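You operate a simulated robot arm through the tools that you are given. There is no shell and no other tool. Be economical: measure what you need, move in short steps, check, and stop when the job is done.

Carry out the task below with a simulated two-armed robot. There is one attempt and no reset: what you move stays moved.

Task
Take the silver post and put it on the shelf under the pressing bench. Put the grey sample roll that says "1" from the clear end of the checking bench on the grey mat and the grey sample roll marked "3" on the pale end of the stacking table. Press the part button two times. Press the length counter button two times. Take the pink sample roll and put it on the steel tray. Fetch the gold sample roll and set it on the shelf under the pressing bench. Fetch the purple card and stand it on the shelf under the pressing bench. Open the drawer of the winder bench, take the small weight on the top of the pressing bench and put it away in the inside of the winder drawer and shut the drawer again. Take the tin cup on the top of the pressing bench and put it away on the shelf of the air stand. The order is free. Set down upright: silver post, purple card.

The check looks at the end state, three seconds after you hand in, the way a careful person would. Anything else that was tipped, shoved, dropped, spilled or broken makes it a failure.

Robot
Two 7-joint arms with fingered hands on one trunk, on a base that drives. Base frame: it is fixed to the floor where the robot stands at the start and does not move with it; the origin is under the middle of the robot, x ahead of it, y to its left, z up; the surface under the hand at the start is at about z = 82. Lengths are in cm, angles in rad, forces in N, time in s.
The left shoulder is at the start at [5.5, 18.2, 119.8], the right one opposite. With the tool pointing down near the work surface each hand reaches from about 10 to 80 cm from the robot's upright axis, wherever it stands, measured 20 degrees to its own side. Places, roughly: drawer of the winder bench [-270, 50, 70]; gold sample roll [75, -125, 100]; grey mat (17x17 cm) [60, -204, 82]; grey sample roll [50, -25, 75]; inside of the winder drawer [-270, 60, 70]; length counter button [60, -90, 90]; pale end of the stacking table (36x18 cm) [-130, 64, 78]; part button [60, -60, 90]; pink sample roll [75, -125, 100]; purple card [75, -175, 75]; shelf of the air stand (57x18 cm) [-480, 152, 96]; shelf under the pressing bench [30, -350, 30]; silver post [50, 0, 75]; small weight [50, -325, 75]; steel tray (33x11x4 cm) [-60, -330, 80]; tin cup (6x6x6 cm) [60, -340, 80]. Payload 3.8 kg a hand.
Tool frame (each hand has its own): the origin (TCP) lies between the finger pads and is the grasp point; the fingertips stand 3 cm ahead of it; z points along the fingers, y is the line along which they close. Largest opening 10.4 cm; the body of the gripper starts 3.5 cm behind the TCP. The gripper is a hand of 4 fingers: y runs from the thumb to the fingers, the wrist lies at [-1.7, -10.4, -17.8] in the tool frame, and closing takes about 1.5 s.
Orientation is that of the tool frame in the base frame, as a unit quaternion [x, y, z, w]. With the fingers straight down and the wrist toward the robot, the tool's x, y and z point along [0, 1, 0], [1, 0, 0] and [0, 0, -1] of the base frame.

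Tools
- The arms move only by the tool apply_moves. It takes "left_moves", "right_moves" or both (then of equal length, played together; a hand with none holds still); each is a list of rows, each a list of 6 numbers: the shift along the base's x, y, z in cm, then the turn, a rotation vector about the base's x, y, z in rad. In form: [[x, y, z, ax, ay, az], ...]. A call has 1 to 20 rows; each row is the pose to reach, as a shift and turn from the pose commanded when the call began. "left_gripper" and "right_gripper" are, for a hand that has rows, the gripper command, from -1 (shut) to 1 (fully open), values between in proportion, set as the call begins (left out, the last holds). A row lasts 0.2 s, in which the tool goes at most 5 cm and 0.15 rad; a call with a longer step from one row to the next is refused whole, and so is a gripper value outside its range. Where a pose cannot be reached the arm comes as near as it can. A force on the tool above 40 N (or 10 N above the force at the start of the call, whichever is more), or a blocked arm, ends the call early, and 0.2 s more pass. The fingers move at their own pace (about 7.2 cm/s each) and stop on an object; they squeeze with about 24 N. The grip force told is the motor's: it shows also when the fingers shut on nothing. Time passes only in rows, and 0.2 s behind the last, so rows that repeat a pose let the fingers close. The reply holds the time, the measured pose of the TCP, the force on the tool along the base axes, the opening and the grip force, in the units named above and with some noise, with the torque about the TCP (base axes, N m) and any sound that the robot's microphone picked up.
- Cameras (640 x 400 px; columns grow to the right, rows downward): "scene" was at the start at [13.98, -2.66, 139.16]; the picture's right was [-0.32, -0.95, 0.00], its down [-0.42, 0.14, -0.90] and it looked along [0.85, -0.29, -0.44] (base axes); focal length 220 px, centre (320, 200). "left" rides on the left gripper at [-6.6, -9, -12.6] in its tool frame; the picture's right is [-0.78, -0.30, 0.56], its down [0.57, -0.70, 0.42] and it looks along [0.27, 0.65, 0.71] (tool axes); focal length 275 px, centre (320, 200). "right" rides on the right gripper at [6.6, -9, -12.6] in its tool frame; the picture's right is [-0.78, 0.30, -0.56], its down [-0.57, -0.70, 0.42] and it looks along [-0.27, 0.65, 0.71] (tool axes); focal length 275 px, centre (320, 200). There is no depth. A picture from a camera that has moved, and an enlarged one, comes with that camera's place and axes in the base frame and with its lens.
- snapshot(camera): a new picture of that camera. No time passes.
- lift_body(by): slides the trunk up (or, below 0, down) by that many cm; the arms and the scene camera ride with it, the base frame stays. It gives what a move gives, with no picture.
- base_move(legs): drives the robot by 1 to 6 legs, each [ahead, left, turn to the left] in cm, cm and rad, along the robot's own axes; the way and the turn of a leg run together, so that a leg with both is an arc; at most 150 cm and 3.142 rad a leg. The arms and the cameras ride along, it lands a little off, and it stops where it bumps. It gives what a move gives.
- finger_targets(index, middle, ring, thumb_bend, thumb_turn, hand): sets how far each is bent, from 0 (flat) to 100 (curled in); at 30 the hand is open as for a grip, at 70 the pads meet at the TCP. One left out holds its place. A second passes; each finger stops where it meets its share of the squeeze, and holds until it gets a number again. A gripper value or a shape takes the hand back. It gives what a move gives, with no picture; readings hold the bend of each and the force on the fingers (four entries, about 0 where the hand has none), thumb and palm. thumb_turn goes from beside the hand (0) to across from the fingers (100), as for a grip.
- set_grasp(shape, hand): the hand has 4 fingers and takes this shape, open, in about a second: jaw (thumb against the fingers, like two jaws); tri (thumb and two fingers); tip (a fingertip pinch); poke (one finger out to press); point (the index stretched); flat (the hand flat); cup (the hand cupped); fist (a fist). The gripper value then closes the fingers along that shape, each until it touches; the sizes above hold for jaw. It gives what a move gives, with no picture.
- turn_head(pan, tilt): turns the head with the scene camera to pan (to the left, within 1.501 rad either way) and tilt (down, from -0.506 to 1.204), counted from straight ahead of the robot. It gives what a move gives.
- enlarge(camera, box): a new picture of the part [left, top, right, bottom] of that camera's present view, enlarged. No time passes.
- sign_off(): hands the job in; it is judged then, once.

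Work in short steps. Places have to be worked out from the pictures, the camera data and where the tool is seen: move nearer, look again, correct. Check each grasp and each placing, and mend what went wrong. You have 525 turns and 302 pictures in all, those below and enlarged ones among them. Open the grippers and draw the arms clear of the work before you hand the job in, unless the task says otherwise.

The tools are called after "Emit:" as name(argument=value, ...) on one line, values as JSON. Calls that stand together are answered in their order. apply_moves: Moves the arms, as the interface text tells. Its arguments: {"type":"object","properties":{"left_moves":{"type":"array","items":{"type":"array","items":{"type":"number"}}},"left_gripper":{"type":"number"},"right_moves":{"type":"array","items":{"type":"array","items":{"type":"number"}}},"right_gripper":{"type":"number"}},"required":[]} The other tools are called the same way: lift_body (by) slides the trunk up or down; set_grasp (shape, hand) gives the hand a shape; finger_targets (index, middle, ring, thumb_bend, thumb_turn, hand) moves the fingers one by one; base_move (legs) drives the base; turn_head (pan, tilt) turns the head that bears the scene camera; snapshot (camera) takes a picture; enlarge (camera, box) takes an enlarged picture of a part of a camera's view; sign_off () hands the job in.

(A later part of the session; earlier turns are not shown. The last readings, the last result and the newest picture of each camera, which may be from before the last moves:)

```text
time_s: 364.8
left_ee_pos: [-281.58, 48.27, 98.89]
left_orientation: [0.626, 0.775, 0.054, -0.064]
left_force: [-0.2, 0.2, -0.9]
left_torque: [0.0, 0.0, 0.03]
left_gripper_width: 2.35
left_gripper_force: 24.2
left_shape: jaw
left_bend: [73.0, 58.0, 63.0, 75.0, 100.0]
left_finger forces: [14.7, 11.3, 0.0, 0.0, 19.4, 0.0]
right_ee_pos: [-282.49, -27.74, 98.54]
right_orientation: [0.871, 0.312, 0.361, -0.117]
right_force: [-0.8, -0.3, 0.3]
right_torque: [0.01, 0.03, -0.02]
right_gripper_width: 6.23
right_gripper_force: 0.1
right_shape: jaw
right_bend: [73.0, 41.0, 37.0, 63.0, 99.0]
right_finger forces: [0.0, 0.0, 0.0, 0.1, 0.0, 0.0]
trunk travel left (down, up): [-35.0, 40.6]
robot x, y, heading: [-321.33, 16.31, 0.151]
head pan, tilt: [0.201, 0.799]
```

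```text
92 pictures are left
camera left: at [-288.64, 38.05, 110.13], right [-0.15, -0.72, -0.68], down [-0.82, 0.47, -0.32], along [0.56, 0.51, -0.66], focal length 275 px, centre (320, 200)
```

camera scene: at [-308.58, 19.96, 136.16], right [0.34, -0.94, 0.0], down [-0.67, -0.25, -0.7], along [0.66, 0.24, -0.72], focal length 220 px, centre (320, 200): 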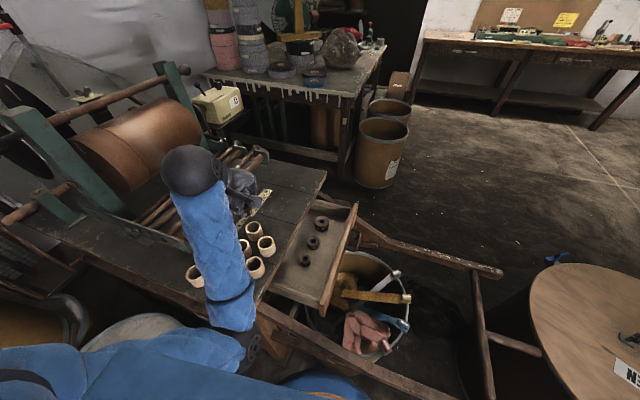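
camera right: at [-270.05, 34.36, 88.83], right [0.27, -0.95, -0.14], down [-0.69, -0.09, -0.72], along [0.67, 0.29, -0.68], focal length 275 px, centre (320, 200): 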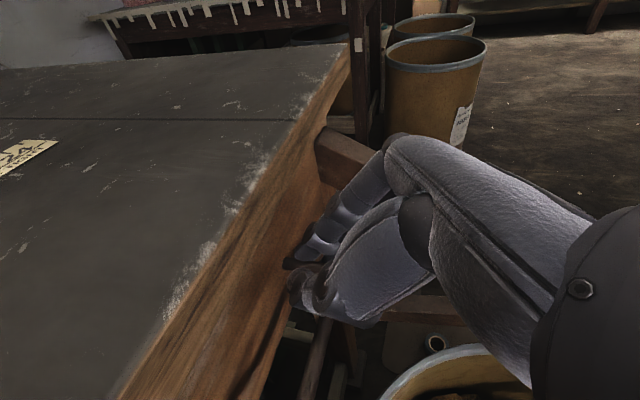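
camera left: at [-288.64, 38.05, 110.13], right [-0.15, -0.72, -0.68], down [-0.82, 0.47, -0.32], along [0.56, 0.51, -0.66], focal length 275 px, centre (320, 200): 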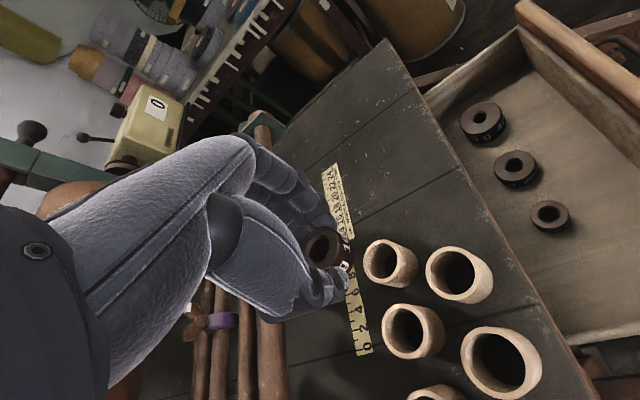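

A free spot in the drawer is about [-281,30]. I level the left hand and move it over there, staying high.

Emit:
apply_moves(left_moves=[[0, -2, 0, -0.06, -0.01, -0.02], [0, -4.5, 0, -0.12, -0.02, -0.04], [0, -7.5, 0, -0.165, -0.027, -0.062], [0.2, -11, 0, -0.165, -0.027, -0.062], [0.4, -14.5, 0, -0.165, -0.027, -0.062], [0.5, -18, -2, -0.165, -0.027, -0.062], [0.5, -18.3, -6, -0.165, -0.027, -0.062], [0.5, -18.3, -7, -0.165, -0.027, -0.062]])

Emit:
snapshot(camera="left")

```text
time_s: 365.6
left_ee_pos: [-281.16, 47.1, 100.71]
left_orientation: [0.624, 0.777, 0.074, -0.038]
left_force: [-0.4, 0.0, -0.9]
left_torque: [0.0, 0.0, 0.02]
left_gripper_width: 2.39
left_gripper_force: 23.6
left_shape: jaw
left_bend: [73.0, 58.0, 63.0, 75.0, 100.0]
left_finger forces: [14.9, 11.1, 0.1, 0.1, 19.6, 0.1]
right_ee_pos: [-282.61, -27.85, 98.63]
right_orientation: [0.872, 0.312, 0.36, -0.116]
right_force: [-0.3, 0.5, 0.0]
right_torque: [-0.02, 0.0, 0.0]
right_gripper_width: 6.2
right_gripper_force: 0.0
right_shape: jaw
right_bend: [73.0, 41.0, 37.0, 63.0, 99.0]
right_finger forces: [0.0, 0.0, 0.1, 0.0, 0.0, 0.0]
trunk travel left (down, up): [-35.0, 40.6]
robot x, y, heading: [-321.49, 15.96, 0.151]
head pan, tilt: [0.201, 0.799]
stopped in row 4 (left hand): the arm was blocked; the commanded pose is now the measured one
```

```text
91 pictures are left
camera left: at [-288.91, 36.75, 111.46], right [-0.1, -0.72, -0.69], down [-0.8, 0.47, -0.38], along [0.6, 0.51, -0.62], focal length 275 px, centre (320, 200)
```

left: 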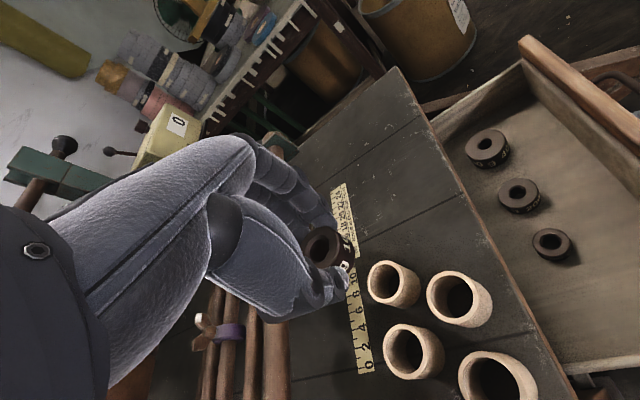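

The arm is in its awkward posture again; as before, I level it while moving slightly forward and down.

Emit:
apply_moves(left_moves=[[1, 0, -0.8, -0.04, 0.01, -0.017], [2, 0, -1.6, -0.08, 0.02, -0.034], [3, 0, -2.4, -0.12, 0.03, -0.05], [4, 0, -3, -0.162, 0.039, -0.067], [4, 0, -3, -0.162, 0.039, -0.067]])

Emit:
apply_moves(left_moves=[[0, -1.5, 0, 0, 0, 0], [0, -3, 0, 0, 0, 0], [0, -4.5, 0, 0, 0, 0], [0, -6, 0, 0, 0, 0], [0, -7.5, 0, 0, 0, 0]])

```text
time_s: 366.9
left_ee_pos: [-277.14, 46.77, 97.56]
left_orientation: [0.652, 0.758, -0.004, 0.001]
left_force: [-0.1, 0.4, 0.6]
left_torque: [-0.01, 0.01, 0.02]
left_gripper_width: 2.36
left_gripper_force: 24.3
left_shape: jaw
left_bend: [73.0, 58.0, 63.0, 75.0, 100.0]
left_finger forces: [14.6, 11.2, 0.0, 0.0, 19.4, 0.0]
right_ee_pos: [-282.58, -27.87, 98.53]
right_orientation: [0.872, 0.311, 0.36, -0.116]
right_force: [-0.1, 0.2, -0.9]
right_torque: [0.01, -0.02, 0.0]
right_gripper_width: 6.19
right_gripper_force: 0.1
right_shape: jaw
right_bend: [73.0, 41.0, 37.0, 63.0, 99.0]
right_finger forces: [0.0, 0.0, 0.0, 0.0, 0.0, 0.0]
trunk travel left (down, up): [-35.0, 40.6]
robot x, y, heading: [-321.49, 16.37, 0.154]
head pan, tilt: [0.201, 0.799]
```

```text
time_s: 368.2
left_ee_pos: [-275.66, 41.9, 100.32]
left_orientation: [0.64, 0.768, 0.038, 0.006]
left_force: [-0.1, 1.4, -1.1]
left_torque: [-0.02, -0.01, 0.03]
left_gripper_width: 2.38
left_gripper_force: 23.8
left_shape: jaw
left_bend: [73.0, 58.0, 63.0, 75.0, 100.0]
left_finger forces: [14.5, 11.1, 0.0, 0.1, 19.4, 0.0]
right_ee_pos: [-282.48, -27.78, 98.63]
right_orientation: [0.872, 0.311, 0.36, -0.116]
right_force: [0.4, -0.3, 1.0]
right_torque: [-0.01, 0.0, -0.02]
right_gripper_width: 6.22
right_gripper_force: 0.1
right_shape: jaw
right_bend: [73.0, 41.0, 37.0, 63.0, 99.0]
right_finger forces: [0.1, 0.0, 0.0, 0.1, 0.1, 0.0]
trunk travel left (down, up): [-35.0, 40.6]
robot x, y, heading: [-321.18, 16.5, 0.155]
head pan, tilt: [0.201, 0.799]
stopped in row 5 (left hand): the arm was blocked; the commanded pose is now the measured one
```

I'll position the hand by moving the base instead: back 12 and right 11, then extend/level the hand over the drawer.

Emit:
base_move(legs=[[-12, -11, 0]])

Emit:
apply_moves(left_moves=[[1.5, 0, -1, -0.02, 0.02, -0.01], [3, 0, -2, -0.05, 0.058, -0.031], [4, 0, -3, -0.05, 0.058, -0.031], [4, 0, -3, -0.05, 0.058, -0.031]])

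Emit:
snapshot(camera="left")

```text
time_s: 369.7
left_ee_pos: [-286.01, 29.51, 100.21]
left_orientation: [0.639, 0.768, 0.039, 0.006]
left_force: [0.2, 0.0, -1.0]
left_torque: [0.0, 0.0, 0.03]
left_gripper_width: 2.35
left_gripper_force: 24.3
left_shape: jaw
left_bend: [73.0, 58.0, 63.0, 75.0, 100.0]
left_finger forces: [14.5, 11.2, 0.0, 0.0, 19.3, 0.0]
right_ee_pos: [-292.79, -40.24, 98.64]
right_orientation: [0.871, 0.311, 0.361, -0.117]
right_force: [-0.8, 0.3, -0.2]
right_torque: [0.0, 0.03, 0.02]
right_gripper_width: 6.19
right_gripper_force: 0.0
right_shape: jaw
right_bend: [73.0, 41.0, 37.0, 63.0, 99.0]
right_finger forces: [0.0, 0.1, 0.1, 0.0, 0.0, 0.0]
trunk travel left (down, up): [-35.0, 40.6]
robot x, y, heading: [-331.6, 3.8, 0.147]
head pan, tilt: [0.201, 0.799]
```

```text
time_s: 370.7
left_ee_pos: [-281.75, 29.4, 97.16]
left_orientation: [0.652, 0.758, 0.0, 0.0]
left_force: [-0.9, -0.2, -1.1]
left_torque: [-0.01, 0.03, 0.0]
left_gripper_width: 2.38
left_gripper_force: 23.5
left_shape: jaw
left_bend: [73.0, 58.0, 63.0, 75.0, 100.0]
left_finger forces: [14.5, 11.2, 0.0, 0.1, 19.4, 0.0]
right_ee_pos: [-292.61, -40.16, 98.58]
right_orientation: [0.872, 0.311, 0.361, -0.116]
right_force: [-0.7, 0.2, -0.2]
right_torque: [-0.03, -0.04, 0.02]
right_gripper_width: 6.2
right_gripper_force: 0.2
right_shape: jaw
right_bend: [73.0, 41.0, 37.0, 63.0, 99.0]
right_finger forces: [0.0, 0.0, 0.0, 0.0, 0.1, 0.1]
trunk travel left (down, up): [-35.0, 40.6]
robot x, y, heading: [-331.69, 3.69, 0.151]
head pan, tilt: [0.201, 0.799]
```

```text
90 pictures are left
camera left: at [-289.74, 21.65, 109.62], right [-0.18, -0.81, -0.56], down [-0.78, 0.46, -0.42], along [0.6, 0.36, -0.71], focal length 275 px, centre (320, 200)
```

left: 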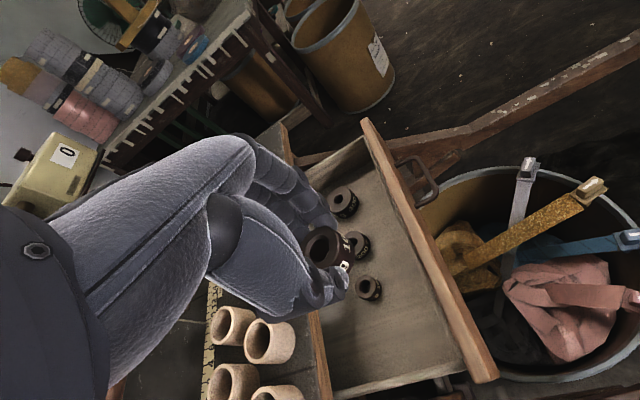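

The drawer is right below. I shift to [-282,32.3] and lower to z≈79.

Emit:
apply_moves(left_moves=[[-0.2, 1.5, -2, 0, 0, 0], [-0.2, 2.9, -5, 0, 0, 0], [-0.2, 2.9, -9, 0, 0, 0], [-0.2, 2.9, -13, 0, 0, 0], [-0.2, 2.9, -17, 0, 0, 0], [-0.2, 2.9, -18.5, 0, 0, 0]])

Emit:
snapshot(camera="left")

Emit:
enlarge(camera="scene", box=[200, 150, 400, 320])

```text
time_s: 372.1
left_ee_pos: [-282.19, 32.57, 78.87]
left_orientation: [0.653, 0.757, 0.0, 0.0]
left_force: [0.1, -0.2, -1.5]
left_torque: [-0.02, 0.01, 0.02]
left_gripper_width: 2.37
left_gripper_force: 24.3
left_shape: jaw
left_bend: [73.0, 58.0, 63.0, 76.0, 100.0]
left_finger forces: [14.5, 11.0, 0.0, 0.0, 19.4, 0.0]
right_ee_pos: [-292.71, -40.22, 98.61]
right_orientation: [0.871, 0.311, 0.361, -0.116]
right_force: [0.5, -0.6, -1.0]
right_torque: [0.0, 0.0, 0.0]
right_gripper_width: 6.18
right_gripper_force: 0.1
right_shape: jaw
right_bend: [73.0, 41.0, 37.0, 63.0, 99.0]
right_finger forces: [0.0, 0.0, 0.1, 0.1, 0.1, 0.1]
trunk travel left (down, up): [-35.0, 40.6]
robot x, y, heading: [-331.18, 3.65, 0.149]
head pan, tilt: [0.201, 0.799]
```

```text
89 pictures are left
camera left: at [-290.12, 24.81, 91.4], right [-0.18, -0.81, -0.56], down [-0.78, 0.46, -0.43], along [0.6, 0.36, -0.71], focal length 275 px, centre (320, 200)
```

left: 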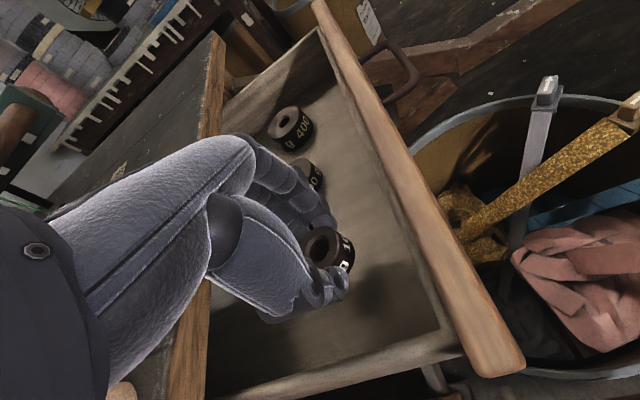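

```text
2.35 times, centred on (300, 235) of scene
camera zoom: at [-318.8, 7.59, 136.16], right [0.34, -0.94, 0.0], down [-0.67, -0.25, -0.7], along [0.65, 0.24, -0.72], focal length 519 px, centre (367, 118)
```

zoom: 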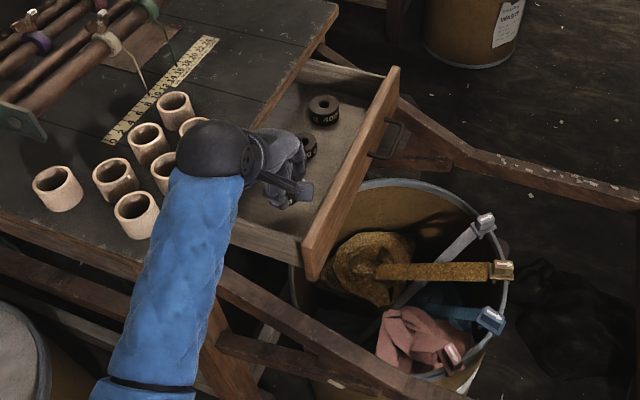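

Inside the drawer, with room. I shift slightly away from the existing weight and lower until contact.

Emit:
apply_moves(left_moves=[[-0.4, -0.4, -1, 0, 0, 0], [-0.8, -0.9, -2, 0, 0, 0], [-0.8, -0.9, -3, 0, 0, 0], [-0.8, -0.9, -4, 0, 0, 0], [-0.8, -0.9, -4.4, 0, 0, 0]])

Emit:
apply_moves(left_moves=[[0, 0, -0.3, 0, 0, 0], [0, 0, -0.6, 0, 0, 0], [0, 0, -0.9, 0, 0, 0], [0, 0, -1.2, 0, 0, 0]])

```text
time_s: 373.3
left_ee_pos: [-282.96, 31.53, 74.54]
left_orientation: [0.652, 0.758, 0.001, 0.002]
left_force: [0.1, 0.0, 2.8]
left_torque: [0.07, -0.05, 0.02]
left_gripper_width: 2.36
left_gripper_force: 24.0
left_shape: jaw
left_bend: [73.0, 58.0, 63.0, 75.0, 100.0]
left_finger forces: [14.6, 11.7, 0.0, 0.0, 20.1, 0.0]
right_ee_pos: [-292.76, -40.1, 98.61]
right_orientation: [0.871, 0.312, 0.36, -0.117]
right_force: [0.2, -0.1, 0.0]
right_torque: [0.01, 0.04, -0.03]
right_gripper_width: 6.22
right_gripper_force: 0.1
right_shape: jaw
right_bend: [73.0, 41.0, 37.0, 63.0, 99.0]
right_finger forces: [0.0, 0.1, 0.0, 0.0, 0.0, 0.0]
trunk travel left (down, up): [-35.0, 40.6]
robot x, y, heading: [-331.64, 3.9, 0.151]
head pan, tilt: [0.201, 0.799]
```

```text
time_s: 374.2
left_ee_pos: [-282.41, 31.64, 74.25]
left_orientation: [0.652, 0.758, 0.009, 0.009]
left_force: [-5.7, -1.5, 19.5]
left_torque: [0.03, 0.07, 0.02]
left_gripper_width: 2.6
left_gripper_force: 23.9
left_shape: jaw
left_bend: [74.0, 58.0, 63.0, 76.0, 100.0]
left_finger forces: [16.0, 13.0, 0.1, 0.0, 26.3, 0.0]
right_ee_pos: [-292.81, -40.23, 98.63]
right_orientation: [0.872, 0.311, 0.361, -0.116]
right_force: [-0.3, -0.1, -0.2]
right_torque: [0.02, 0.0, 0.0]
right_gripper_width: 6.2
right_gripper_force: 0.0
right_shape: jaw
right_bend: [73.0, 41.0, 37.0, 63.0, 99.0]
right_finger forces: [0.0, 0.0, 0.0, 0.0, 0.0, 0.0]
trunk travel left (down, up): [-35.0, 40.6]
robot x, y, heading: [-331.56, 3.31, 0.148]
head pan, tilt: [0.201, 0.799]
stopped in row 4 (left hand): the force on the tool passed its limit at 42 N (the readings are from after the stop); the commanded pose is now the measured one
```

The weight rests on the drawer floor. I relieve, open to ~4.5 cm and lift out.

Emit:
apply_moves(left_moves=[[0, 0, 0.3, 0, 0, 0], [0, 0, 0.3, 0, 0, 0], [0, 0, 0.3, 0, 0, 0]], left_gripper=-0.15)

Emit:
apply_moves(left_moves=[[0, 0, 0.5, 0, 0, 0], [0, 0, 3, 0, 0, 0], [0, 0, 7, 0, 0, 0], [0, 0, 11, 0, 0, 0], [0, 0, 15, 0, 0, 0], [0, 0, 19, 0, 0, 0]])

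Emit:
snapshot(camera="left")

```text
time_s: 375.1
left_ee_pos: [-282.7, 31.72, 74.11]
left_orientation: [0.652, 0.758, 0.006, 0.005]
left_force: [0.8, -0.8, 5.0]
left_torque: [-0.08, 0.08, 0.03]
left_gripper_width: 4.24
left_gripper_force: 0.2
left_shape: jaw
left_bend: [74.0, 48.0, 45.0, 74.0, 100.0]
left_finger forces: [0.1, 0.0, 0.1, 0.0, 4.8, 0.0]
right_ee_pos: [-292.7, -40.13, 98.66]
right_orientation: [0.871, 0.312, 0.361, -0.116]
right_force: [0.2, 0.4, -0.2]
right_torque: [-0.01, 0.02, 0.0]
right_gripper_width: 6.24
right_gripper_force: 0.1
right_shape: jaw
right_bend: [73.0, 41.0, 37.0, 63.0, 99.0]
right_finger forces: [0.0, 0.0, 0.1, 0.0, 0.0, 0.0]
trunk travel left (down, up): [-35.0, 40.6]
robot x, y, heading: [-332.1, 3.53, 0.148]
head pan, tilt: [0.201, 0.799]
```

```text
time_s: 376.4
left_ee_pos: [-282.8, 31.67, 93.05]
left_orientation: [0.652, 0.758, 0.006, 0.006]
left_force: [0.1, 0.1, -0.4]
left_torque: [0.0, 0.0, 0.03]
left_gripper_width: 4.41
left_gripper_force: 0.0
left_shape: jaw
left_bend: [74.0, 48.0, 45.0, 71.0, 100.0]
left_finger forces: [0.0, 0.1, 0.1, 0.1, 0.0, 0.0]
right_ee_pos: [-292.64, -40.3, 98.63]
right_orientation: [0.872, 0.311, 0.36, -0.116]
right_force: [0.2, -0.4, -0.3]
right_torque: [-0.02, 0.02, -0.02]
right_gripper_width: 6.22
right_gripper_force: 0.0
right_shape: jaw
right_bend: [73.0, 41.0, 37.0, 63.0, 99.0]
right_finger forces: [0.0, 0.0, 0.1, 0.0, 0.1, 0.0]
trunk travel left (down, up): [-35.0, 40.6]
robot x, y, heading: [-331.6, 3.79, 0.152]
head pan, tilt: [0.201, 0.799]
```

```text
87 pictures are left
camera left: at [-290.91, 23.74, 105.45], right [-0.17, -0.81, -0.56], down [-0.77, 0.46, -0.44], along [0.61, 0.36, -0.7], focal length 275 px, centre (320, 200)
```

left: 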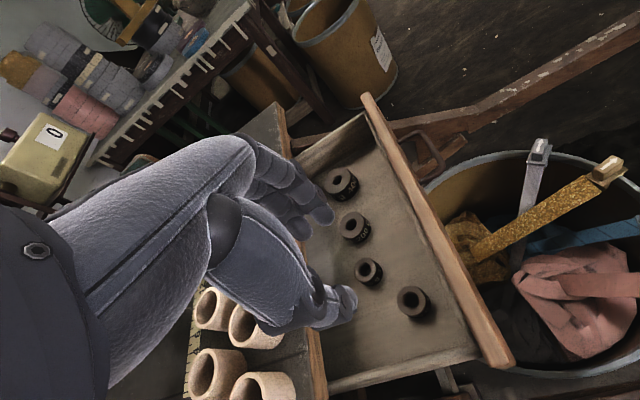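

All four weights lie in the drawer. To close it I use the right hand again from the earlier stance: tuck the left arm, return the base and turn back left.

Emit:
apply_moves(left_moves=[[-2, 1.2, 1, 0, 0, 0], [-4, 2.6, 2, 0, 0, 0], [-6, 4, 3, 0, 0, 0], [-8, 5.4, 3, 0, 0, 0], [-10, 6.6, 3, 0, 0, 0]])

Emit:
base_move(legs=[[11.5, 10.5, 0], [0, 0, 0.86]])

Emit:
turn_head(pan=-0.3, tilt=0.7)

Emit:
snapshot(camera="scene")

```text
time_s: 377.6
left_ee_pos: [-292.81, 38.27, 96.06]
left_orientation: [0.653, 0.758, 0.006, 0.005]
left_force: [0.6, 0.0, 0.4]
left_torque: [-0.03, 0.01, -0.01]
left_gripper_width: 4.39
left_gripper_force: 0.0
left_shape: jaw
left_bend: [74.0, 48.0, 45.0, 71.0, 100.0]
left_finger forces: [0.1, 0.1, 0.1, 0.0, 0.0, 0.0]
right_ee_pos: [-292.78, -40.15, 98.66]
right_orientation: [0.871, 0.312, 0.361, -0.116]
right_force: [0.5, 0.0, 0.1]
right_torque: [-0.02, 0.04, -0.01]
right_gripper_width: 6.24
right_gripper_force: 0.1
right_shape: jaw
right_bend: [73.0, 41.0, 37.0, 63.0, 99.0]
right_finger forces: [0.0, 0.1, 0.0, 0.0, 0.0, 0.0]
trunk travel left (down, up): [-35.0, 40.6]
robot x, y, heading: [-331.58, 3.79, 0.15]
head pan, tilt: [0.201, 0.799]
```

```text
time_s: 380.2
left_ee_pos: [-295.27, 60.48, 96.77]
left_orientation: [0.529, 0.848, 0.017, 0.02]
left_force: [17.8, 1.1, 1.9]
left_torque: [0.13, -0.45, -0.67]
left_gripper_width: 5.03
left_gripper_force: 0.1
left_shape: jaw
left_bend: [74.0, 41.0, 33.0, 71.0, 100.0]
left_finger forces: [1.2, 7.0, 11.1, 0.0, 0.0, 0.1]
right_ee_pos: [-270.23, -12.83, 98.39]
right_orientation: [0.807, 0.453, 0.335, -0.175]
right_force: [-0.1, 0.5, -0.1]
right_torque: [-0.01, 0.02, -0.02]
right_gripper_width: 6.22
right_gripper_force: 0.1
right_shape: jaw
right_bend: [73.0, 41.0, 37.0, 63.0, 99.0]
right_finger forces: [0.0, 0.1, 0.1, 0.0, 0.1, 0.0]
trunk travel left (down, up): [-35.0, 40.6]
robot x, y, heading: [-321.96, 15.78, 0.488]
head pan, tilt: [0.201, 0.799]
stopped in leg 2: the force on the tool passed its limit at 58 N (the readings are from after the stop); the commanded pose is now the measured one
```

```text
time_s: 381.1
left_ee_pos: [-295.34, 60.42, 96.69]
left_orientation: [0.528, 0.849, 0.018, 0.018]
left_force: [23.0, -2.1, 7.3]
left_torque: [0.27, -0.75, -0.94]
left_gripper_width: 5.12
left_gripper_force: 0.1
left_shape: jaw
left_bend: [74.0, 41.0, 33.0, 71.0, 100.0]
left_finger forces: [2.0, 8.6, 15.7, 0.1, 0.0, 0.0]
right_ee_pos: [-270.22, -12.98, 98.46]
right_orientation: [0.807, 0.454, 0.335, -0.175]
right_force: [-0.2, 0.0, -0.5]
right_torque: [-0.03, 0.0, 0.0]
right_gripper_width: 6.24
right_gripper_force: 0.1
right_shape: jaw
right_bend: [73.0, 41.0, 37.0, 63.0, 99.0]
right_finger forces: [0.1, 0.0, 0.0, 0.1, 0.0, 0.0]
trunk travel left (down, up): [-35.0, 40.6]
robot x, y, heading: [-321.4, 15.68, 0.489]
head pan, tilt: [-0.3, 0.7]
```

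```text
86 pictures are left
camera scene: at [-308.37, 20.01, 136.96], right [0.19, -0.98, 0.0], down [-0.63, -0.12, -0.76], along [0.75, 0.14, -0.65], focal length 220 px, centre (320, 200)
```

scene: 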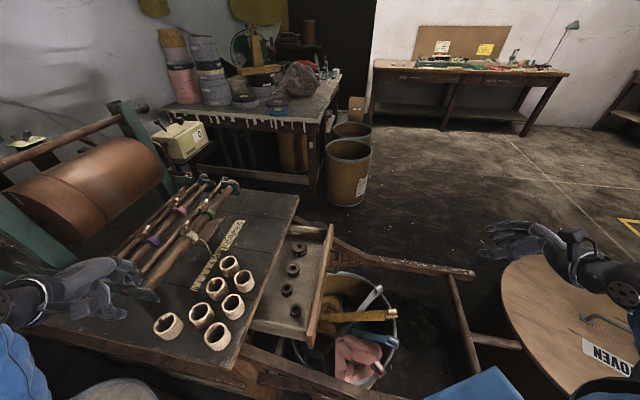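

The left hand touched the winder's end plate during the turn. I turn back a little to relieve it, then back the base away before turning.

Emit:
base_move(legs=[[0, 0, -0.15], [-30, 0, 0], [0, 0, 0.7]])

Emit:
snapshot(camera="scene")

```text
time_s: 385.7
left_ee_pos: [-350.64, 57.82, 96.6]
left_orientation: [0.273, 0.962, 0.019, 0.012]
left_force: [0.7, -0.2, -0.5]
left_torque: [0.0, -0.02, -0.04]
left_gripper_width: 4.42
left_gripper_force: 0.1
left_shape: jaw
left_bend: [74.0, 48.0, 44.0, 71.0, 100.0]
left_finger forces: [0.1, 0.0, 0.0, 0.0, 0.1, 0.0]
right_ee_pos: [-290.54, 8.81, 98.61]
right_orientation: [0.651, 0.658, 0.274, -0.261]
right_force: [0.2, 0.4, 0.4]
right_torque: [0.02, 0.01, 0.01]
right_gripper_width: 6.21
right_gripper_force: 0.0
right_shape: jaw
right_bend: [73.0, 41.0, 37.0, 63.0, 99.0]
right_finger forces: [0.0, 0.0, 0.0, 0.1, 0.0, 0.0]
trunk travel left (down, up): [-35.0, 40.6]
robot x, y, heading: [-349.02, 5.81, 1.051]
head pan, tilt: [-0.3, 0.7]
```

```text
85 pictures are left
camera scene: at [-340.28, 16.71, 136.99], right [0.68, -0.73, 0.0], down [-0.47, -0.44, -0.76], along [0.56, 0.52, -0.64], focal length 220 px, centre (320, 200)
```

scene: 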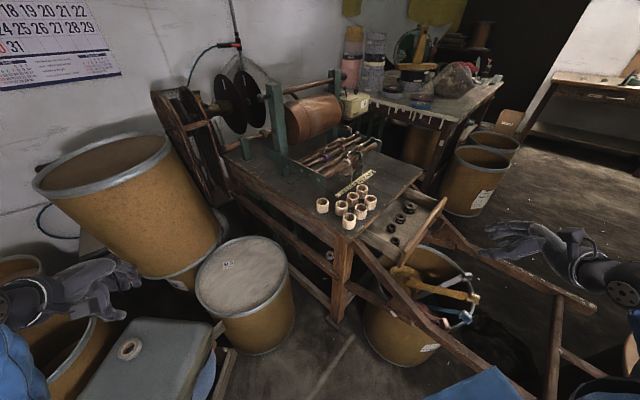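

Everything looks intact. I return to the earlier stance at about [-321,16].

Emit:
base_move(legs=[[8, -19, 0], [14, 0, -0.04]])

Emit:
apply_moves(right_moves=[[-2, 0, -3, 0, 0, 0], [-5, 0, -6, 0, 0, 0], [-8, 0, -9, 0, 0, 0], [-11, -0.5, -12, 0, 0, 0], [-12.5, -1, -16, 0, 0, 0], [-13, -2, -20, 0, 0, 0]], right_gripper=-1)

Emit:
snapshot(camera="scene")

Emit:
snapshot(camera="right")

```text
time_s: 388.3
left_ee_pos: [-320.52, 67.26, 96.63]
left_orientation: [0.296, 0.955, 0.02, 0.014]
left_force: [0.3, -1.3, 0.3]
left_torque: [0.03, 0.0, 0.02]
left_gripper_width: 4.43
left_gripper_force: 0.1
left_shape: jaw
left_bend: [74.0, 48.0, 44.0, 71.0, 100.0]
left_finger forces: [0.1, 0.0, 0.0, 0.0, 0.1, 0.0]
right_ee_pos: [-262.64, 15.48, 98.69]
right_orientation: [0.666, 0.643, 0.281, -0.254]
right_force: [-0.9, 0.0, 0.0]
right_torque: [-0.01, 0.01, -0.01]
right_gripper_width: 6.2
right_gripper_force: 0.0
right_shape: jaw
right_bend: [73.0, 41.0, 37.0, 63.0, 99.0]
right_finger forces: [0.0, 0.0, 0.1, 0.0, 0.0, 0.0]
trunk travel left (down, up): [-35.0, 40.6]
robot x, y, heading: [-320.77, 15.48, 0.996]
head pan, tilt: [-0.3, 0.7]
stopped in leg 2: the robot was blocked; the commanded pose is now the measured one
```

```text
time_s: 389.7
left_ee_pos: [-320.38, 67.22, 96.65]
left_orientation: [0.297, 0.955, 0.02, 0.013]
left_force: [-0.1, 0.4, 0.8]
left_torque: [-0.02, -0.02, -0.04]
left_gripper_width: 4.41
left_gripper_force: 0.0
left_shape: jaw
left_bend: [74.0, 48.0, 44.0, 71.0, 100.0]
left_finger forces: [0.0, 0.0, 0.0, 0.0, 0.0, 0.0]
right_ee_pos: [-275.89, 13.38, 78.56]
right_orientation: [0.666, 0.642, 0.281, -0.254]
right_force: [0.6, -0.1, 0.0]
right_torque: [0.02, -0.02, 0.0]
right_gripper_width: 0.0
right_gripper_force: 24.4
right_shape: jaw
right_bend: [70.0, 70.0, 70.0, 48.0, 100.0]
right_finger forces: [0.0, 0.1, 0.1, 0.0, 0.1, 0.1]
right hand out of reach, approached as far as the arm can: row 2
trunk travel left (down, up): [-35.0, 40.6]
robot x, y, heading: [-321.0, 15.32, 0.998]
head pan, tilt: [-0.3, 0.7]
```

```text
84 pictures are left
camera scene: at [-311.93, 25.65, 136.99], right [0.64, -0.77, 0.0], down [-0.49, -0.41, -0.76], along [0.59, 0.49, -0.64], focal length 220 px, centre (320, 200)
```

scene: 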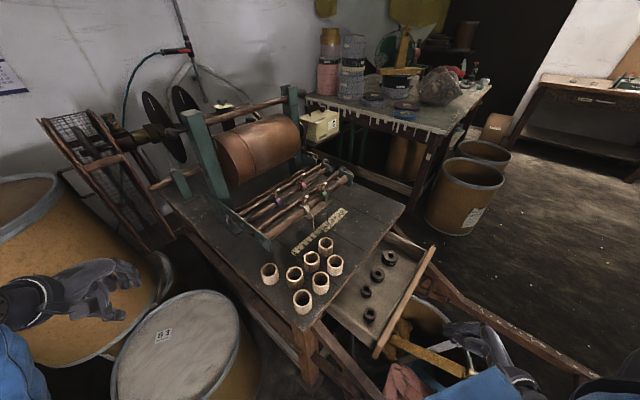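

```text
83 pictures are left
camera right: at [-285.3, 9.53, 91.84], right [0.26, -0.96, -0.14], down [-0.69, -0.08, -0.72], along [0.68, 0.28, -0.68], focal length 275 px, centre (320, 200)
```

right: 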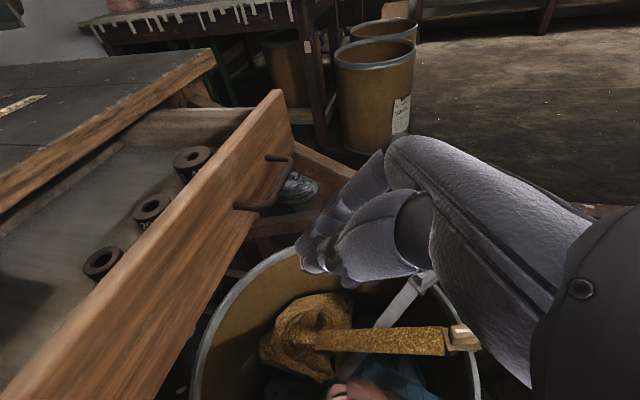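

The closed fist is in front of the drawer face, left of the handle. I lower it 2 cm and push toward +y.

Emit:
apply_moves(right_moves=[[0, 2, -1, 0, 0, 0], [0, 4, -2, 0, 0, 0], [0, 6, -2.5, 0, 0, 0], [0, 8, -2.5, 0, 0, 0], [0, 10, -2.5, 0, 0, 0], [0, 12, -2.5, 0, 0, 0], [0, 14, -2.5, 0, 0, 0], [0, 16, -2.5, 0, 0, 0], [0, 18, -2.5, 0, 0, 0], [0, 20, -2.5, 0, 0, 0]])

Emit:
snapshot(camera="right")

```text
time_s: 391.2
left_ee_pos: [-320.42, 67.14, 96.69]
left_orientation: [0.296, 0.955, 0.02, 0.013]
left_force: [0.6, -0.3, 0.6]
left_torque: [0.01, -0.01, 0.02]
left_gripper_width: 4.42
left_gripper_force: 0.1
left_shape: jaw
left_bend: [74.0, 48.0, 44.0, 71.0, 100.0]
left_finger forces: [0.1, 0.0, 0.1, 0.0, 0.0, 0.1]
right_ee_pos: [-276.91, 18.69, 73.06]
right_orientation: [0.656, 0.699, 0.206, -0.197]
right_force: [0.3, -0.2, -0.2]
right_torque: [0.03, 0.0, 0.02]
right_gripper_width: 0.0
right_gripper_force: 24.2
right_shape: jaw
right_bend: [70.0, 70.0, 70.0, 48.0, 100.0]
right_finger forces: [0.0, 0.1, 0.0, 0.1, 0.0, 0.0]
trunk travel left (down, up): [-35.0, 40.6]
robot x, y, heading: [-321.57, 15.5, 0.997]
head pan, tilt: [-0.3, 0.7]
stopped in row 7 (right hand): the arm was blocked; the commanded pose is now the measured one
```

```text
82 pictures are left
camera right: at [-286.21, 16.73, 86.92], right [0.35, -0.94, 0.05], down [-0.67, -0.29, -0.69], along [0.66, 0.2, -0.72], focal length 275 px, centre (320, 200)
```

right: 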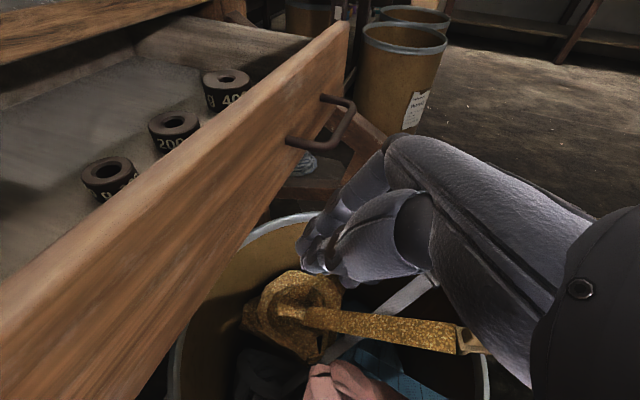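

The arm jammed posture-wise this close in. I lift, restore its orientation and go to the right end of the drawer face (x≈-256), where it could work before.

Emit:
apply_moves(right_moves=[[2, -2, 2, 0.05, 0, -0.02], [5, -3, 5, 0.1, 0.004, -0.05], [8, -3, 7, 0.15, 0.006, -0.07], [12, -3, 9, 0.2, 0.008, -0.095], [16, -3, 9, 0.2, 0.008, -0.095], [19.5, -3, 8, 0.2, 0.008, -0.095], [20.5, -2, 5, 0.2, 0.008, -0.095], [20.5, -1, 2.5, 0.2, 0.008, -0.095]])

Emit:
snapshot(camera="right")

```text
time_s: 393.0
left_ee_pos: [-320.44, 67.19, 96.64]
left_orientation: [0.297, 0.955, 0.02, 0.013]
left_force: [-0.5, 0.6, 0.2]
left_torque: [-0.02, -0.03, -0.01]
left_gripper_width: 4.41
left_gripper_force: 0.0
left_shape: jaw
left_bend: [74.0, 48.0, 44.0, 71.0, 100.0]
left_finger forces: [0.0, 0.1, 0.0, 0.0, 0.1, 0.0]
right_ee_pos: [-256.36, 17.77, 75.57]
right_orientation: [0.667, 0.641, 0.281, -0.256]
right_force: [0.2, 1.0, -0.2]
right_torque: [0.02, -0.03, -0.03]
right_gripper_width: 0.01
right_gripper_force: 23.8
right_shape: jaw
right_bend: [70.0, 70.0, 70.0, 48.0, 100.0]
right_finger forces: [0.1, 0.0, 0.1, 0.0, 0.0, 0.0]
trunk travel left (down, up): [-35.0, 40.6]
robot x, y, heading: [-321.19, 15.31, 0.996]
head pan, tilt: [-0.3, 0.7]
```

```text
81 pictures are left
camera right: at [-265.82, 14.01, 88.96], right [0.25, -0.96, -0.14], down [-0.69, -0.08, -0.72], along [0.68, 0.28, -0.68], focal length 275 px, centre (320, 200)
```

right: 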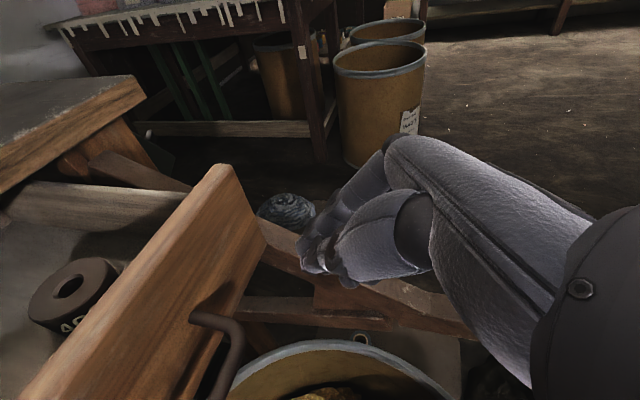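

The fist is before the right end of the drawer face. I shift 1.3 cm left and push in.

Emit:
apply_moves(right_moves=[[-0.7, 1.5, 0, 0, 0, 0], [-1.3, 3, 0, 0, 0, 0], [-1.3, 5, 0, 0, 0, 0], [-1.3, 7, 0, 0, 0, 0], [-1.3, 9, 0, 0, 0, 0], [-1.3, 11, 0, 0, 0, 0], [-1.3, 13, 0, 0, 0, 0], [-1.3, 15, 0, 0, 0, 0], [-1.3, 17, 0, 0, 0, 0]])

Emit:
snapshot(camera="scene")

```text
time_s: 395.0
left_ee_pos: [-320.46, 67.21, 96.64]
left_orientation: [0.296, 0.955, 0.019, 0.013]
left_force: [-0.3, 0.7, -1.2]
left_torque: [-0.01, 0.03, 0.02]
left_gripper_width: 4.42
left_gripper_force: 0.0
left_shape: jaw
left_bend: [74.0, 48.0, 44.0, 71.0, 100.0]
left_finger forces: [0.0, 0.1, 0.1, 0.0, 0.0, 0.0]
right_ee_pos: [-257.66, 35.05, 75.36]
right_orientation: [0.666, 0.641, 0.281, -0.256]
right_force: [-0.5, 0.3, 0.0]
right_torque: [-0.01, 0.0, 0.01]
right_gripper_width: 0.0
right_gripper_force: 24.1
right_shape: jaw
right_bend: [70.0, 70.0, 70.0, 48.0, 100.0]
right_finger forces: [0.1, 0.0, 0.0, 0.0, 0.0, 0.0]
trunk travel left (down, up): [-35.0, 40.6]
robot x, y, heading: [-321.19, 15.26, 0.994]
head pan, tilt: [-0.3, 0.7]
```

```text
80 pictures are left
camera scene: at [-311.96, 25.74, 136.98], right [0.64, -0.77, 0.0], down [-0.49, -0.41, -0.76], along [0.59, 0.49, -0.64], focal length 220 px, centre (320, 200)
```

scene: 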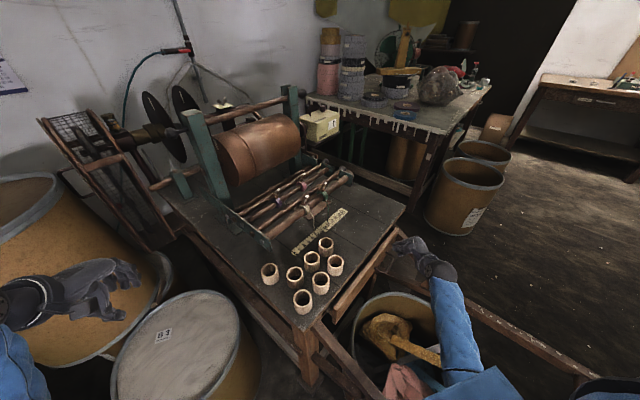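

Nearly shut. I push the last few centimetres until it resists.

Emit:
apply_moves(right_moves=[[0, 1, 0, 0, 0, 0], [0, 2, 0, 0, 0, 0], [0, 3, 0, 0, 0, 0], [0, 4, 0, 0, 0, 0], [0, 5, 0, 0, 0, 0], [0, 6, 0, 0, 0, 0]])

Emit:
enlarge(camera="scene", box=[280, 190, 460, 340])

```text
time_s: 396.2
left_ee_pos: [-320.25, 67.32, 96.66]
left_orientation: [0.298, 0.954, 0.019, 0.013]
left_force: [-0.3, 0.5, -0.1]
left_torque: [-0.01, 0.02, 0.01]
left_gripper_width: 4.43
left_gripper_force: 0.0
left_shape: jaw
left_bend: [74.0, 48.0, 44.0, 71.0, 100.0]
left_finger forces: [0.0, 0.0, 0.0, 0.0, 0.0, 0.0]
right_ee_pos: [-257.32, 38.42, 75.31]
right_orientation: [0.673, 0.639, 0.28, -0.245]
right_force: [-1.8, -14.0, 1.8]
right_torque: [-0.09, 0.01, -0.01]
right_gripper_width: 0.0
right_gripper_force: 24.2
right_shape: jaw
right_bend: [70.0, 70.0, 70.0, 48.0, 100.0]
right_finger forces: [0.0, 0.1, 0.0, 0.1, 0.0, 0.0]
trunk travel left (down, up): [-35.0, 40.6]
robot x, y, heading: [-321.0, 14.86, 0.997]
head pan, tilt: [-0.3, 0.7]
stopped in row 5 (right hand): the force on the tool passed its limit at 47 N (the readings are from after the stop); the commanded pose is now the measured one
```

```text
2.67 times, centred on (370, 265) of scene
camera zoom: at [-311.97, 25.67, 136.98], right [0.64, -0.77, 0.0], down [-0.49, -0.41, -0.76], along [0.59, 0.49, -0.64], focal length 588 px, centre (187, 27)
```

zoom: 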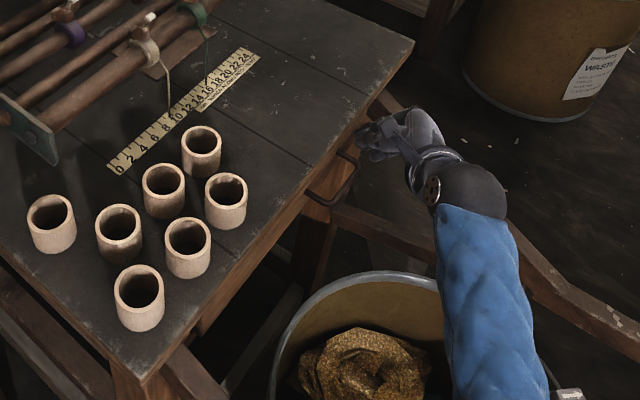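

The drawer is shut. I draw the right hand back and up, and restore its normal downward orientation.

Emit:
apply_moves(right_moves=[[0, -2, 1, 0, 0, 0], [0, -4, 3, 0, 0, 0], [0, -6, 6, 0, 0, 0], [0, -7, 10, 0, 0, 0], [-1, -8, 14, 0, 0, 0], [-2, -9, 18, -0.07, -0.035, 0.1], [-3, -10, 21, -0.15, -0.07, 0.2], [-4, -10, 24, -0.22, -0.107, 0.294], [-5, -10, 26, -0.294, -0.142, 0.392], [-6, -10, 28, -0.367, -0.178, 0.49], [-7, -10, 30, -0.44, -0.214, 0.588], [-8, -10, 32, -0.514, -0.249, 0.686], [-9, -10, 34, -0.587, -0.285, 0.784], [-10, -10, 35, -0.66, -0.32, 0.882], [-11, -10, 36, -0.734, -0.356, 0.98]])

Emit:
base_move(legs=[[-20, 14, 0], [0, 0, 0.57], [-60, 5, 0]])

```text
time_s: 399.4
left_ee_pos: [-320.41, 67.11, 96.65]
left_orientation: [0.298, 0.954, 0.02, 0.013]
left_force: [0.5, 0.7, 0.3]
left_torque: [0.02, 0.02, -0.01]
left_gripper_width: 4.42
left_gripper_force: 0.1
left_shape: jaw
left_bend: [74.0, 48.0, 44.0, 71.0, 100.0]
left_finger forces: [0.1, 0.0, 0.0, 0.0, 0.0, 0.0]
right_ee_pos: [-268.27, 29.09, 111.23]
right_orientation: [0.286, 0.958, 0.002, 0.01]
right_force: [-0.5, 0.7, 0.4]
right_torque: [0.0, 0.01, 0.01]
right_gripper_width: 0.01
right_gripper_force: 23.7
right_shape: jaw
right_bend: [70.0, 70.0, 70.0, 48.0, 100.0]
right_finger forces: [0.0, 0.0, 0.0, 0.1, 0.0, 0.1]
trunk travel left (down, up): [-35.0, 40.6]
robot x, y, heading: [-321.53, 15.52, 0.994]
head pan, tilt: [-0.3, 0.7]
```

```text
time_s: 405.8
left_ee_pos: [-375.61, -10.6, 96.61]
left_orientation: [0.004, 1.0, 0.023, 0.007]
left_force: [0.2, -0.3, -0.8]
left_torque: [0.01, 0.03, -0.02]
left_gripper_width: 4.43
left_gripper_force: 0.1
left_shape: jaw
left_bend: [74.0, 48.0, 44.0, 71.0, 100.0]
left_finger forces: [0.0, 0.0, 0.0, 0.1, 0.1, 0.0]
right_ee_pos: [-311.06, -12.98, 111.08]
right_orientation: [-0.007, 1.0, 0.005, 0.008]
right_force: [0.1, -1.6, 0.0]
right_torque: [-0.03, -0.02, 0.0]
right_gripper_width: 0.0
right_gripper_force: 24.1
right_shape: jaw
right_bend: [70.0, 70.0, 70.0, 48.0, 100.0]
right_finger forces: [0.1, 0.0, 0.0, 0.0, 0.1, 0.1]
trunk travel left (down, up): [-35.0, 40.6]
robot x, y, heading: [-347.42, -54.24, 1.592]
head pan, tilt: [-0.3, 0.7]
```

Out in the open. I try to reset the left arm's posture: extend forward, raise, then draw it in.

Emit:
apply_moves(left_moves=[[1.5, 4, 0, 0, 0, 0], [3, 8, 0, 0, 0, 0], [4.5, 12, 0, 0, 0, 0], [6, 16, 0, 0, 0, 0], [6, 16, 4, 0, 0, 0], [6, 16, 8, 0, 0, 0], [6, 16, 12, 0, 0, 0], [6, 16, 16, 0, 0, 0], [6, 16, 20, 0, 0, 0], [6, 12, 20, 0, 0, 0], [6, 8, 20, 0, 0, 0], [6, 4, 20, 0, 0, 0]], left_gripper=1)

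Emit:
base_move(legs=[[-150, 0, -0.02], [0, -120, 0], [0, -120, 0]])

```text
time_s: 408.4
left_ee_pos: [-369.45, -6.52, 116.72]
left_orientation: [0.004, 1.0, 0.022, 0.007]
left_force: [0.4, -0.3, 0.1]
left_torque: [0.04, -0.02, -0.01]
left_gripper_width: 10.36
left_gripper_force: 0.1
left_shape: jaw
left_bend: [30.0, 30.0, 30.0, 30.0, 97.0]
left_finger forces: [0.0, 0.0, 0.0, 0.0, 0.0, 0.0]
right_ee_pos: [-311.16, -13.03, 111.27]
right_orientation: [-0.006, 1.0, 0.006, 0.009]
right_force: [-0.7, 0.6, 0.7]
right_torque: [0.04, 0.01, 0.04]
right_gripper_width: 0.0
right_gripper_force: 23.6
right_shape: jaw
right_bend: [70.0, 70.0, 70.0, 48.0, 100.0]
right_finger forces: [0.0, 0.0, 0.1, 0.0, 0.1, 0.0]
trunk travel left (down, up): [-35.0, 40.6]
robot x, y, heading: [-347.01, -54.16, 1.594]
head pan, tilt: [-0.3, 0.7]
```

```text
time_s: 426.9
left_ee_pos: [-133.62, -157.65, 116.73]
left_orientation: [0.026, 0.999, 0.023, 0.008]
left_force: [0.3, 0.9, -0.4]
left_torque: [-0.02, -0.03, 0.04]
left_gripper_width: 10.39
left_gripper_force: 0.0
left_shape: jaw
left_bend: [30.0, 30.0, 30.0, 30.0, 97.0]
left_finger forces: [0.0, 0.1, 0.0, 0.1, 0.0, 0.1]
right_ee_pos: [-75.42, -166.74, 111.24]
right_orientation: [0.013, 1.0, 0.006, 0.007]
right_force: [0.2, -0.1, -1.0]
right_torque: [-0.02, 0.0, 0.0]
right_gripper_width: 0.0
right_gripper_force: 23.9
right_shape: jaw
right_bend: [70.0, 70.0, 70.0, 48.0, 100.0]
right_finger forces: [0.0, 0.0, 0.0, 0.0, 0.1, 0.0]
trunk travel left (down, up): [-35.0, 40.6]
robot x, y, heading: [-113.62, -206.14, 1.546]
head pan, tilt: [-0.3, 0.7]
```

The left arm is back to a normal posture. I turn round to face -y and drive to the pressing bench for the cup.

Emit:
base_move(legs=[[0, 0, -3.117], [52, 0, 0], [0, 75, 0], [0, 76, 0]])

Emit:
turn_head(pan=0.15, tilt=0.75)

Emit:
snapshot(camera="scene")

```text
time_s: 437.6
left_ee_pos: [-102.69, -308.07, 116.86]
left_orientation: [0.997, -0.071, -0.009, 0.022]
left_force: [-0.5, -0.3, 0.3]
left_torque: [0.01, 0.0, 0.0]
left_gripper_width: 10.37
left_gripper_force: 0.0
left_shape: jaw
left_bend: [30.0, 30.0, 30.0, 30.0, 97.0]
left_finger forces: [0.1, 0.0, 0.0, 0.1, 0.1, 0.1]
right_ee_pos: [-159.74, -293.59, 111.25]
right_orientation: [0.998, -0.06, -0.008, 0.006]
right_force: [0.1, 0.1, -0.2]
right_torque: [-0.01, 0.02, -0.03]
right_gripper_width: 0.0
right_gripper_force: 24.1
right_shape: jaw
right_bend: [70.0, 70.0, 70.0, 48.0, 100.0]
right_finger forces: [0.0, 0.1, 0.0, 0.0, 0.1, 0.0]
trunk travel left (down, up): [-35.0, 40.6]
robot x, y, heading: [-118.22, -257.98, -1.683]
head pan, tilt: [-0.3, 0.7]
stopped in leg 2: the robot was blocked; the commanded pose is now the measured one
```

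```text
time_s: 438.5
left_ee_pos: [-102.7, -308.03, 116.79]
left_orientation: [0.997, -0.071, -0.009, 0.023]
left_force: [0.6, 0.3, -0.7]
left_torque: [-0.04, 0.01, -0.01]
left_gripper_width: 10.37
left_gripper_force: 0.1
left_shape: jaw
left_bend: [30.0, 30.0, 30.0, 30.0, 97.0]
left_finger forces: [0.0, 0.1, 0.1, 0.0, 0.0, 0.0]
right_ee_pos: [-159.9, -293.81, 111.17]
right_orientation: [0.998, -0.06, -0.008, 0.006]
right_force: [0.2, 0.2, -0.1]
right_torque: [0.0, -0.01, 0.0]
right_gripper_width: 0.0
right_gripper_force: 24.2
right_shape: jaw
right_bend: [70.0, 70.0, 70.0, 48.0, 100.0]
right_finger forces: [0.0, 0.0, 0.0, 0.0, 0.0, 0.0]
trunk travel left (down, up): [-35.0, 40.6]
robot x, y, heading: [-118.66, -258.03, -1.685]
head pan, tilt: [0.15, 0.75]
```

```text
78 pictures are left
camera scene: at [-119.03, -271.36, 136.56], right [-1.0, -0.04, 0.0], down [-0.02, 0.68, -0.73], along [0.03, -0.73, -0.68], focal length 220 px, centre (320, 200)
```

scene: 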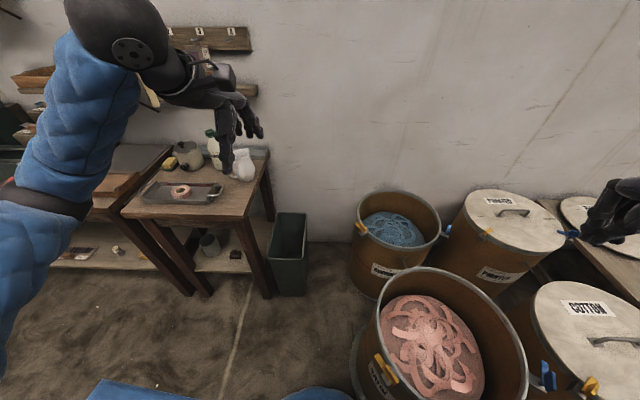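

I brushed a barrel on the right. I move left away from it, straighten, and continue to the press bench.

Emit:
base_move(legs=[[0, 40, 0], [0, 40, 0.115], [0, 68, 0]])

Emit:
snapshot(camera="scene")

```text
time_s: 446.5
left_ee_pos: [52.97, -309.21, 116.73]
left_orientation: [1.0, -0.005, -0.007, 0.023]
left_force: [-0.4, -0.4, 0.4]
left_torque: [0.01, -0.04, 0.01]
left_gripper_width: 10.39
left_gripper_force: 0.0
left_shape: jaw
left_bend: [30.0, 30.0, 30.0, 30.0, 97.0]
left_finger forces: [0.0, 0.0, 0.0, 0.1, 0.1, 0.0]
right_ee_pos: [-5.64, -302.7, 111.12]
right_orientation: [1.0, 0.006, -0.008, 0.005]
right_force: [-0.5, 0.7, 0.0]
right_torque: [-0.02, 0.01, 0.0]
right_gripper_width: 0.0
right_gripper_force: 23.6
right_shape: jaw
right_bend: [70.0, 70.0, 70.0, 48.0, 100.0]
right_finger forces: [0.1, 0.0, 0.0, 0.0, 0.1, 0.0]
trunk travel left (down, up): [-35.0, 40.6]
robot x, y, heading: [30.67, -261.32, -1.556]
head pan, tilt: [0.15, 0.75]
```

```text
77 pictures are left
camera scene: at [31.93, -275.04, 136.56], right [-0.99, -0.17, 0.0], down [-0.12, 0.67, -0.73], along [0.12, -0.72, -0.68], focal length 220 px, centre (320, 200)
```

scene: 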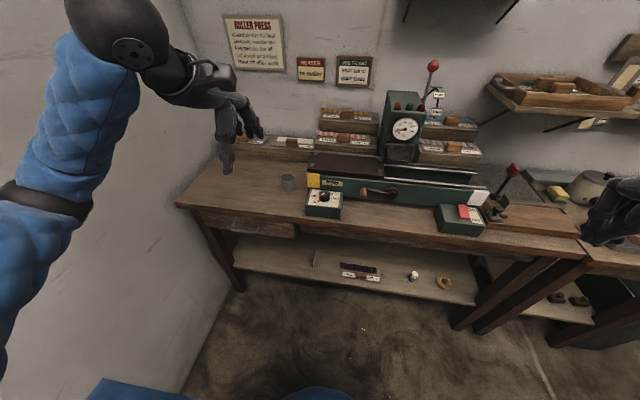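

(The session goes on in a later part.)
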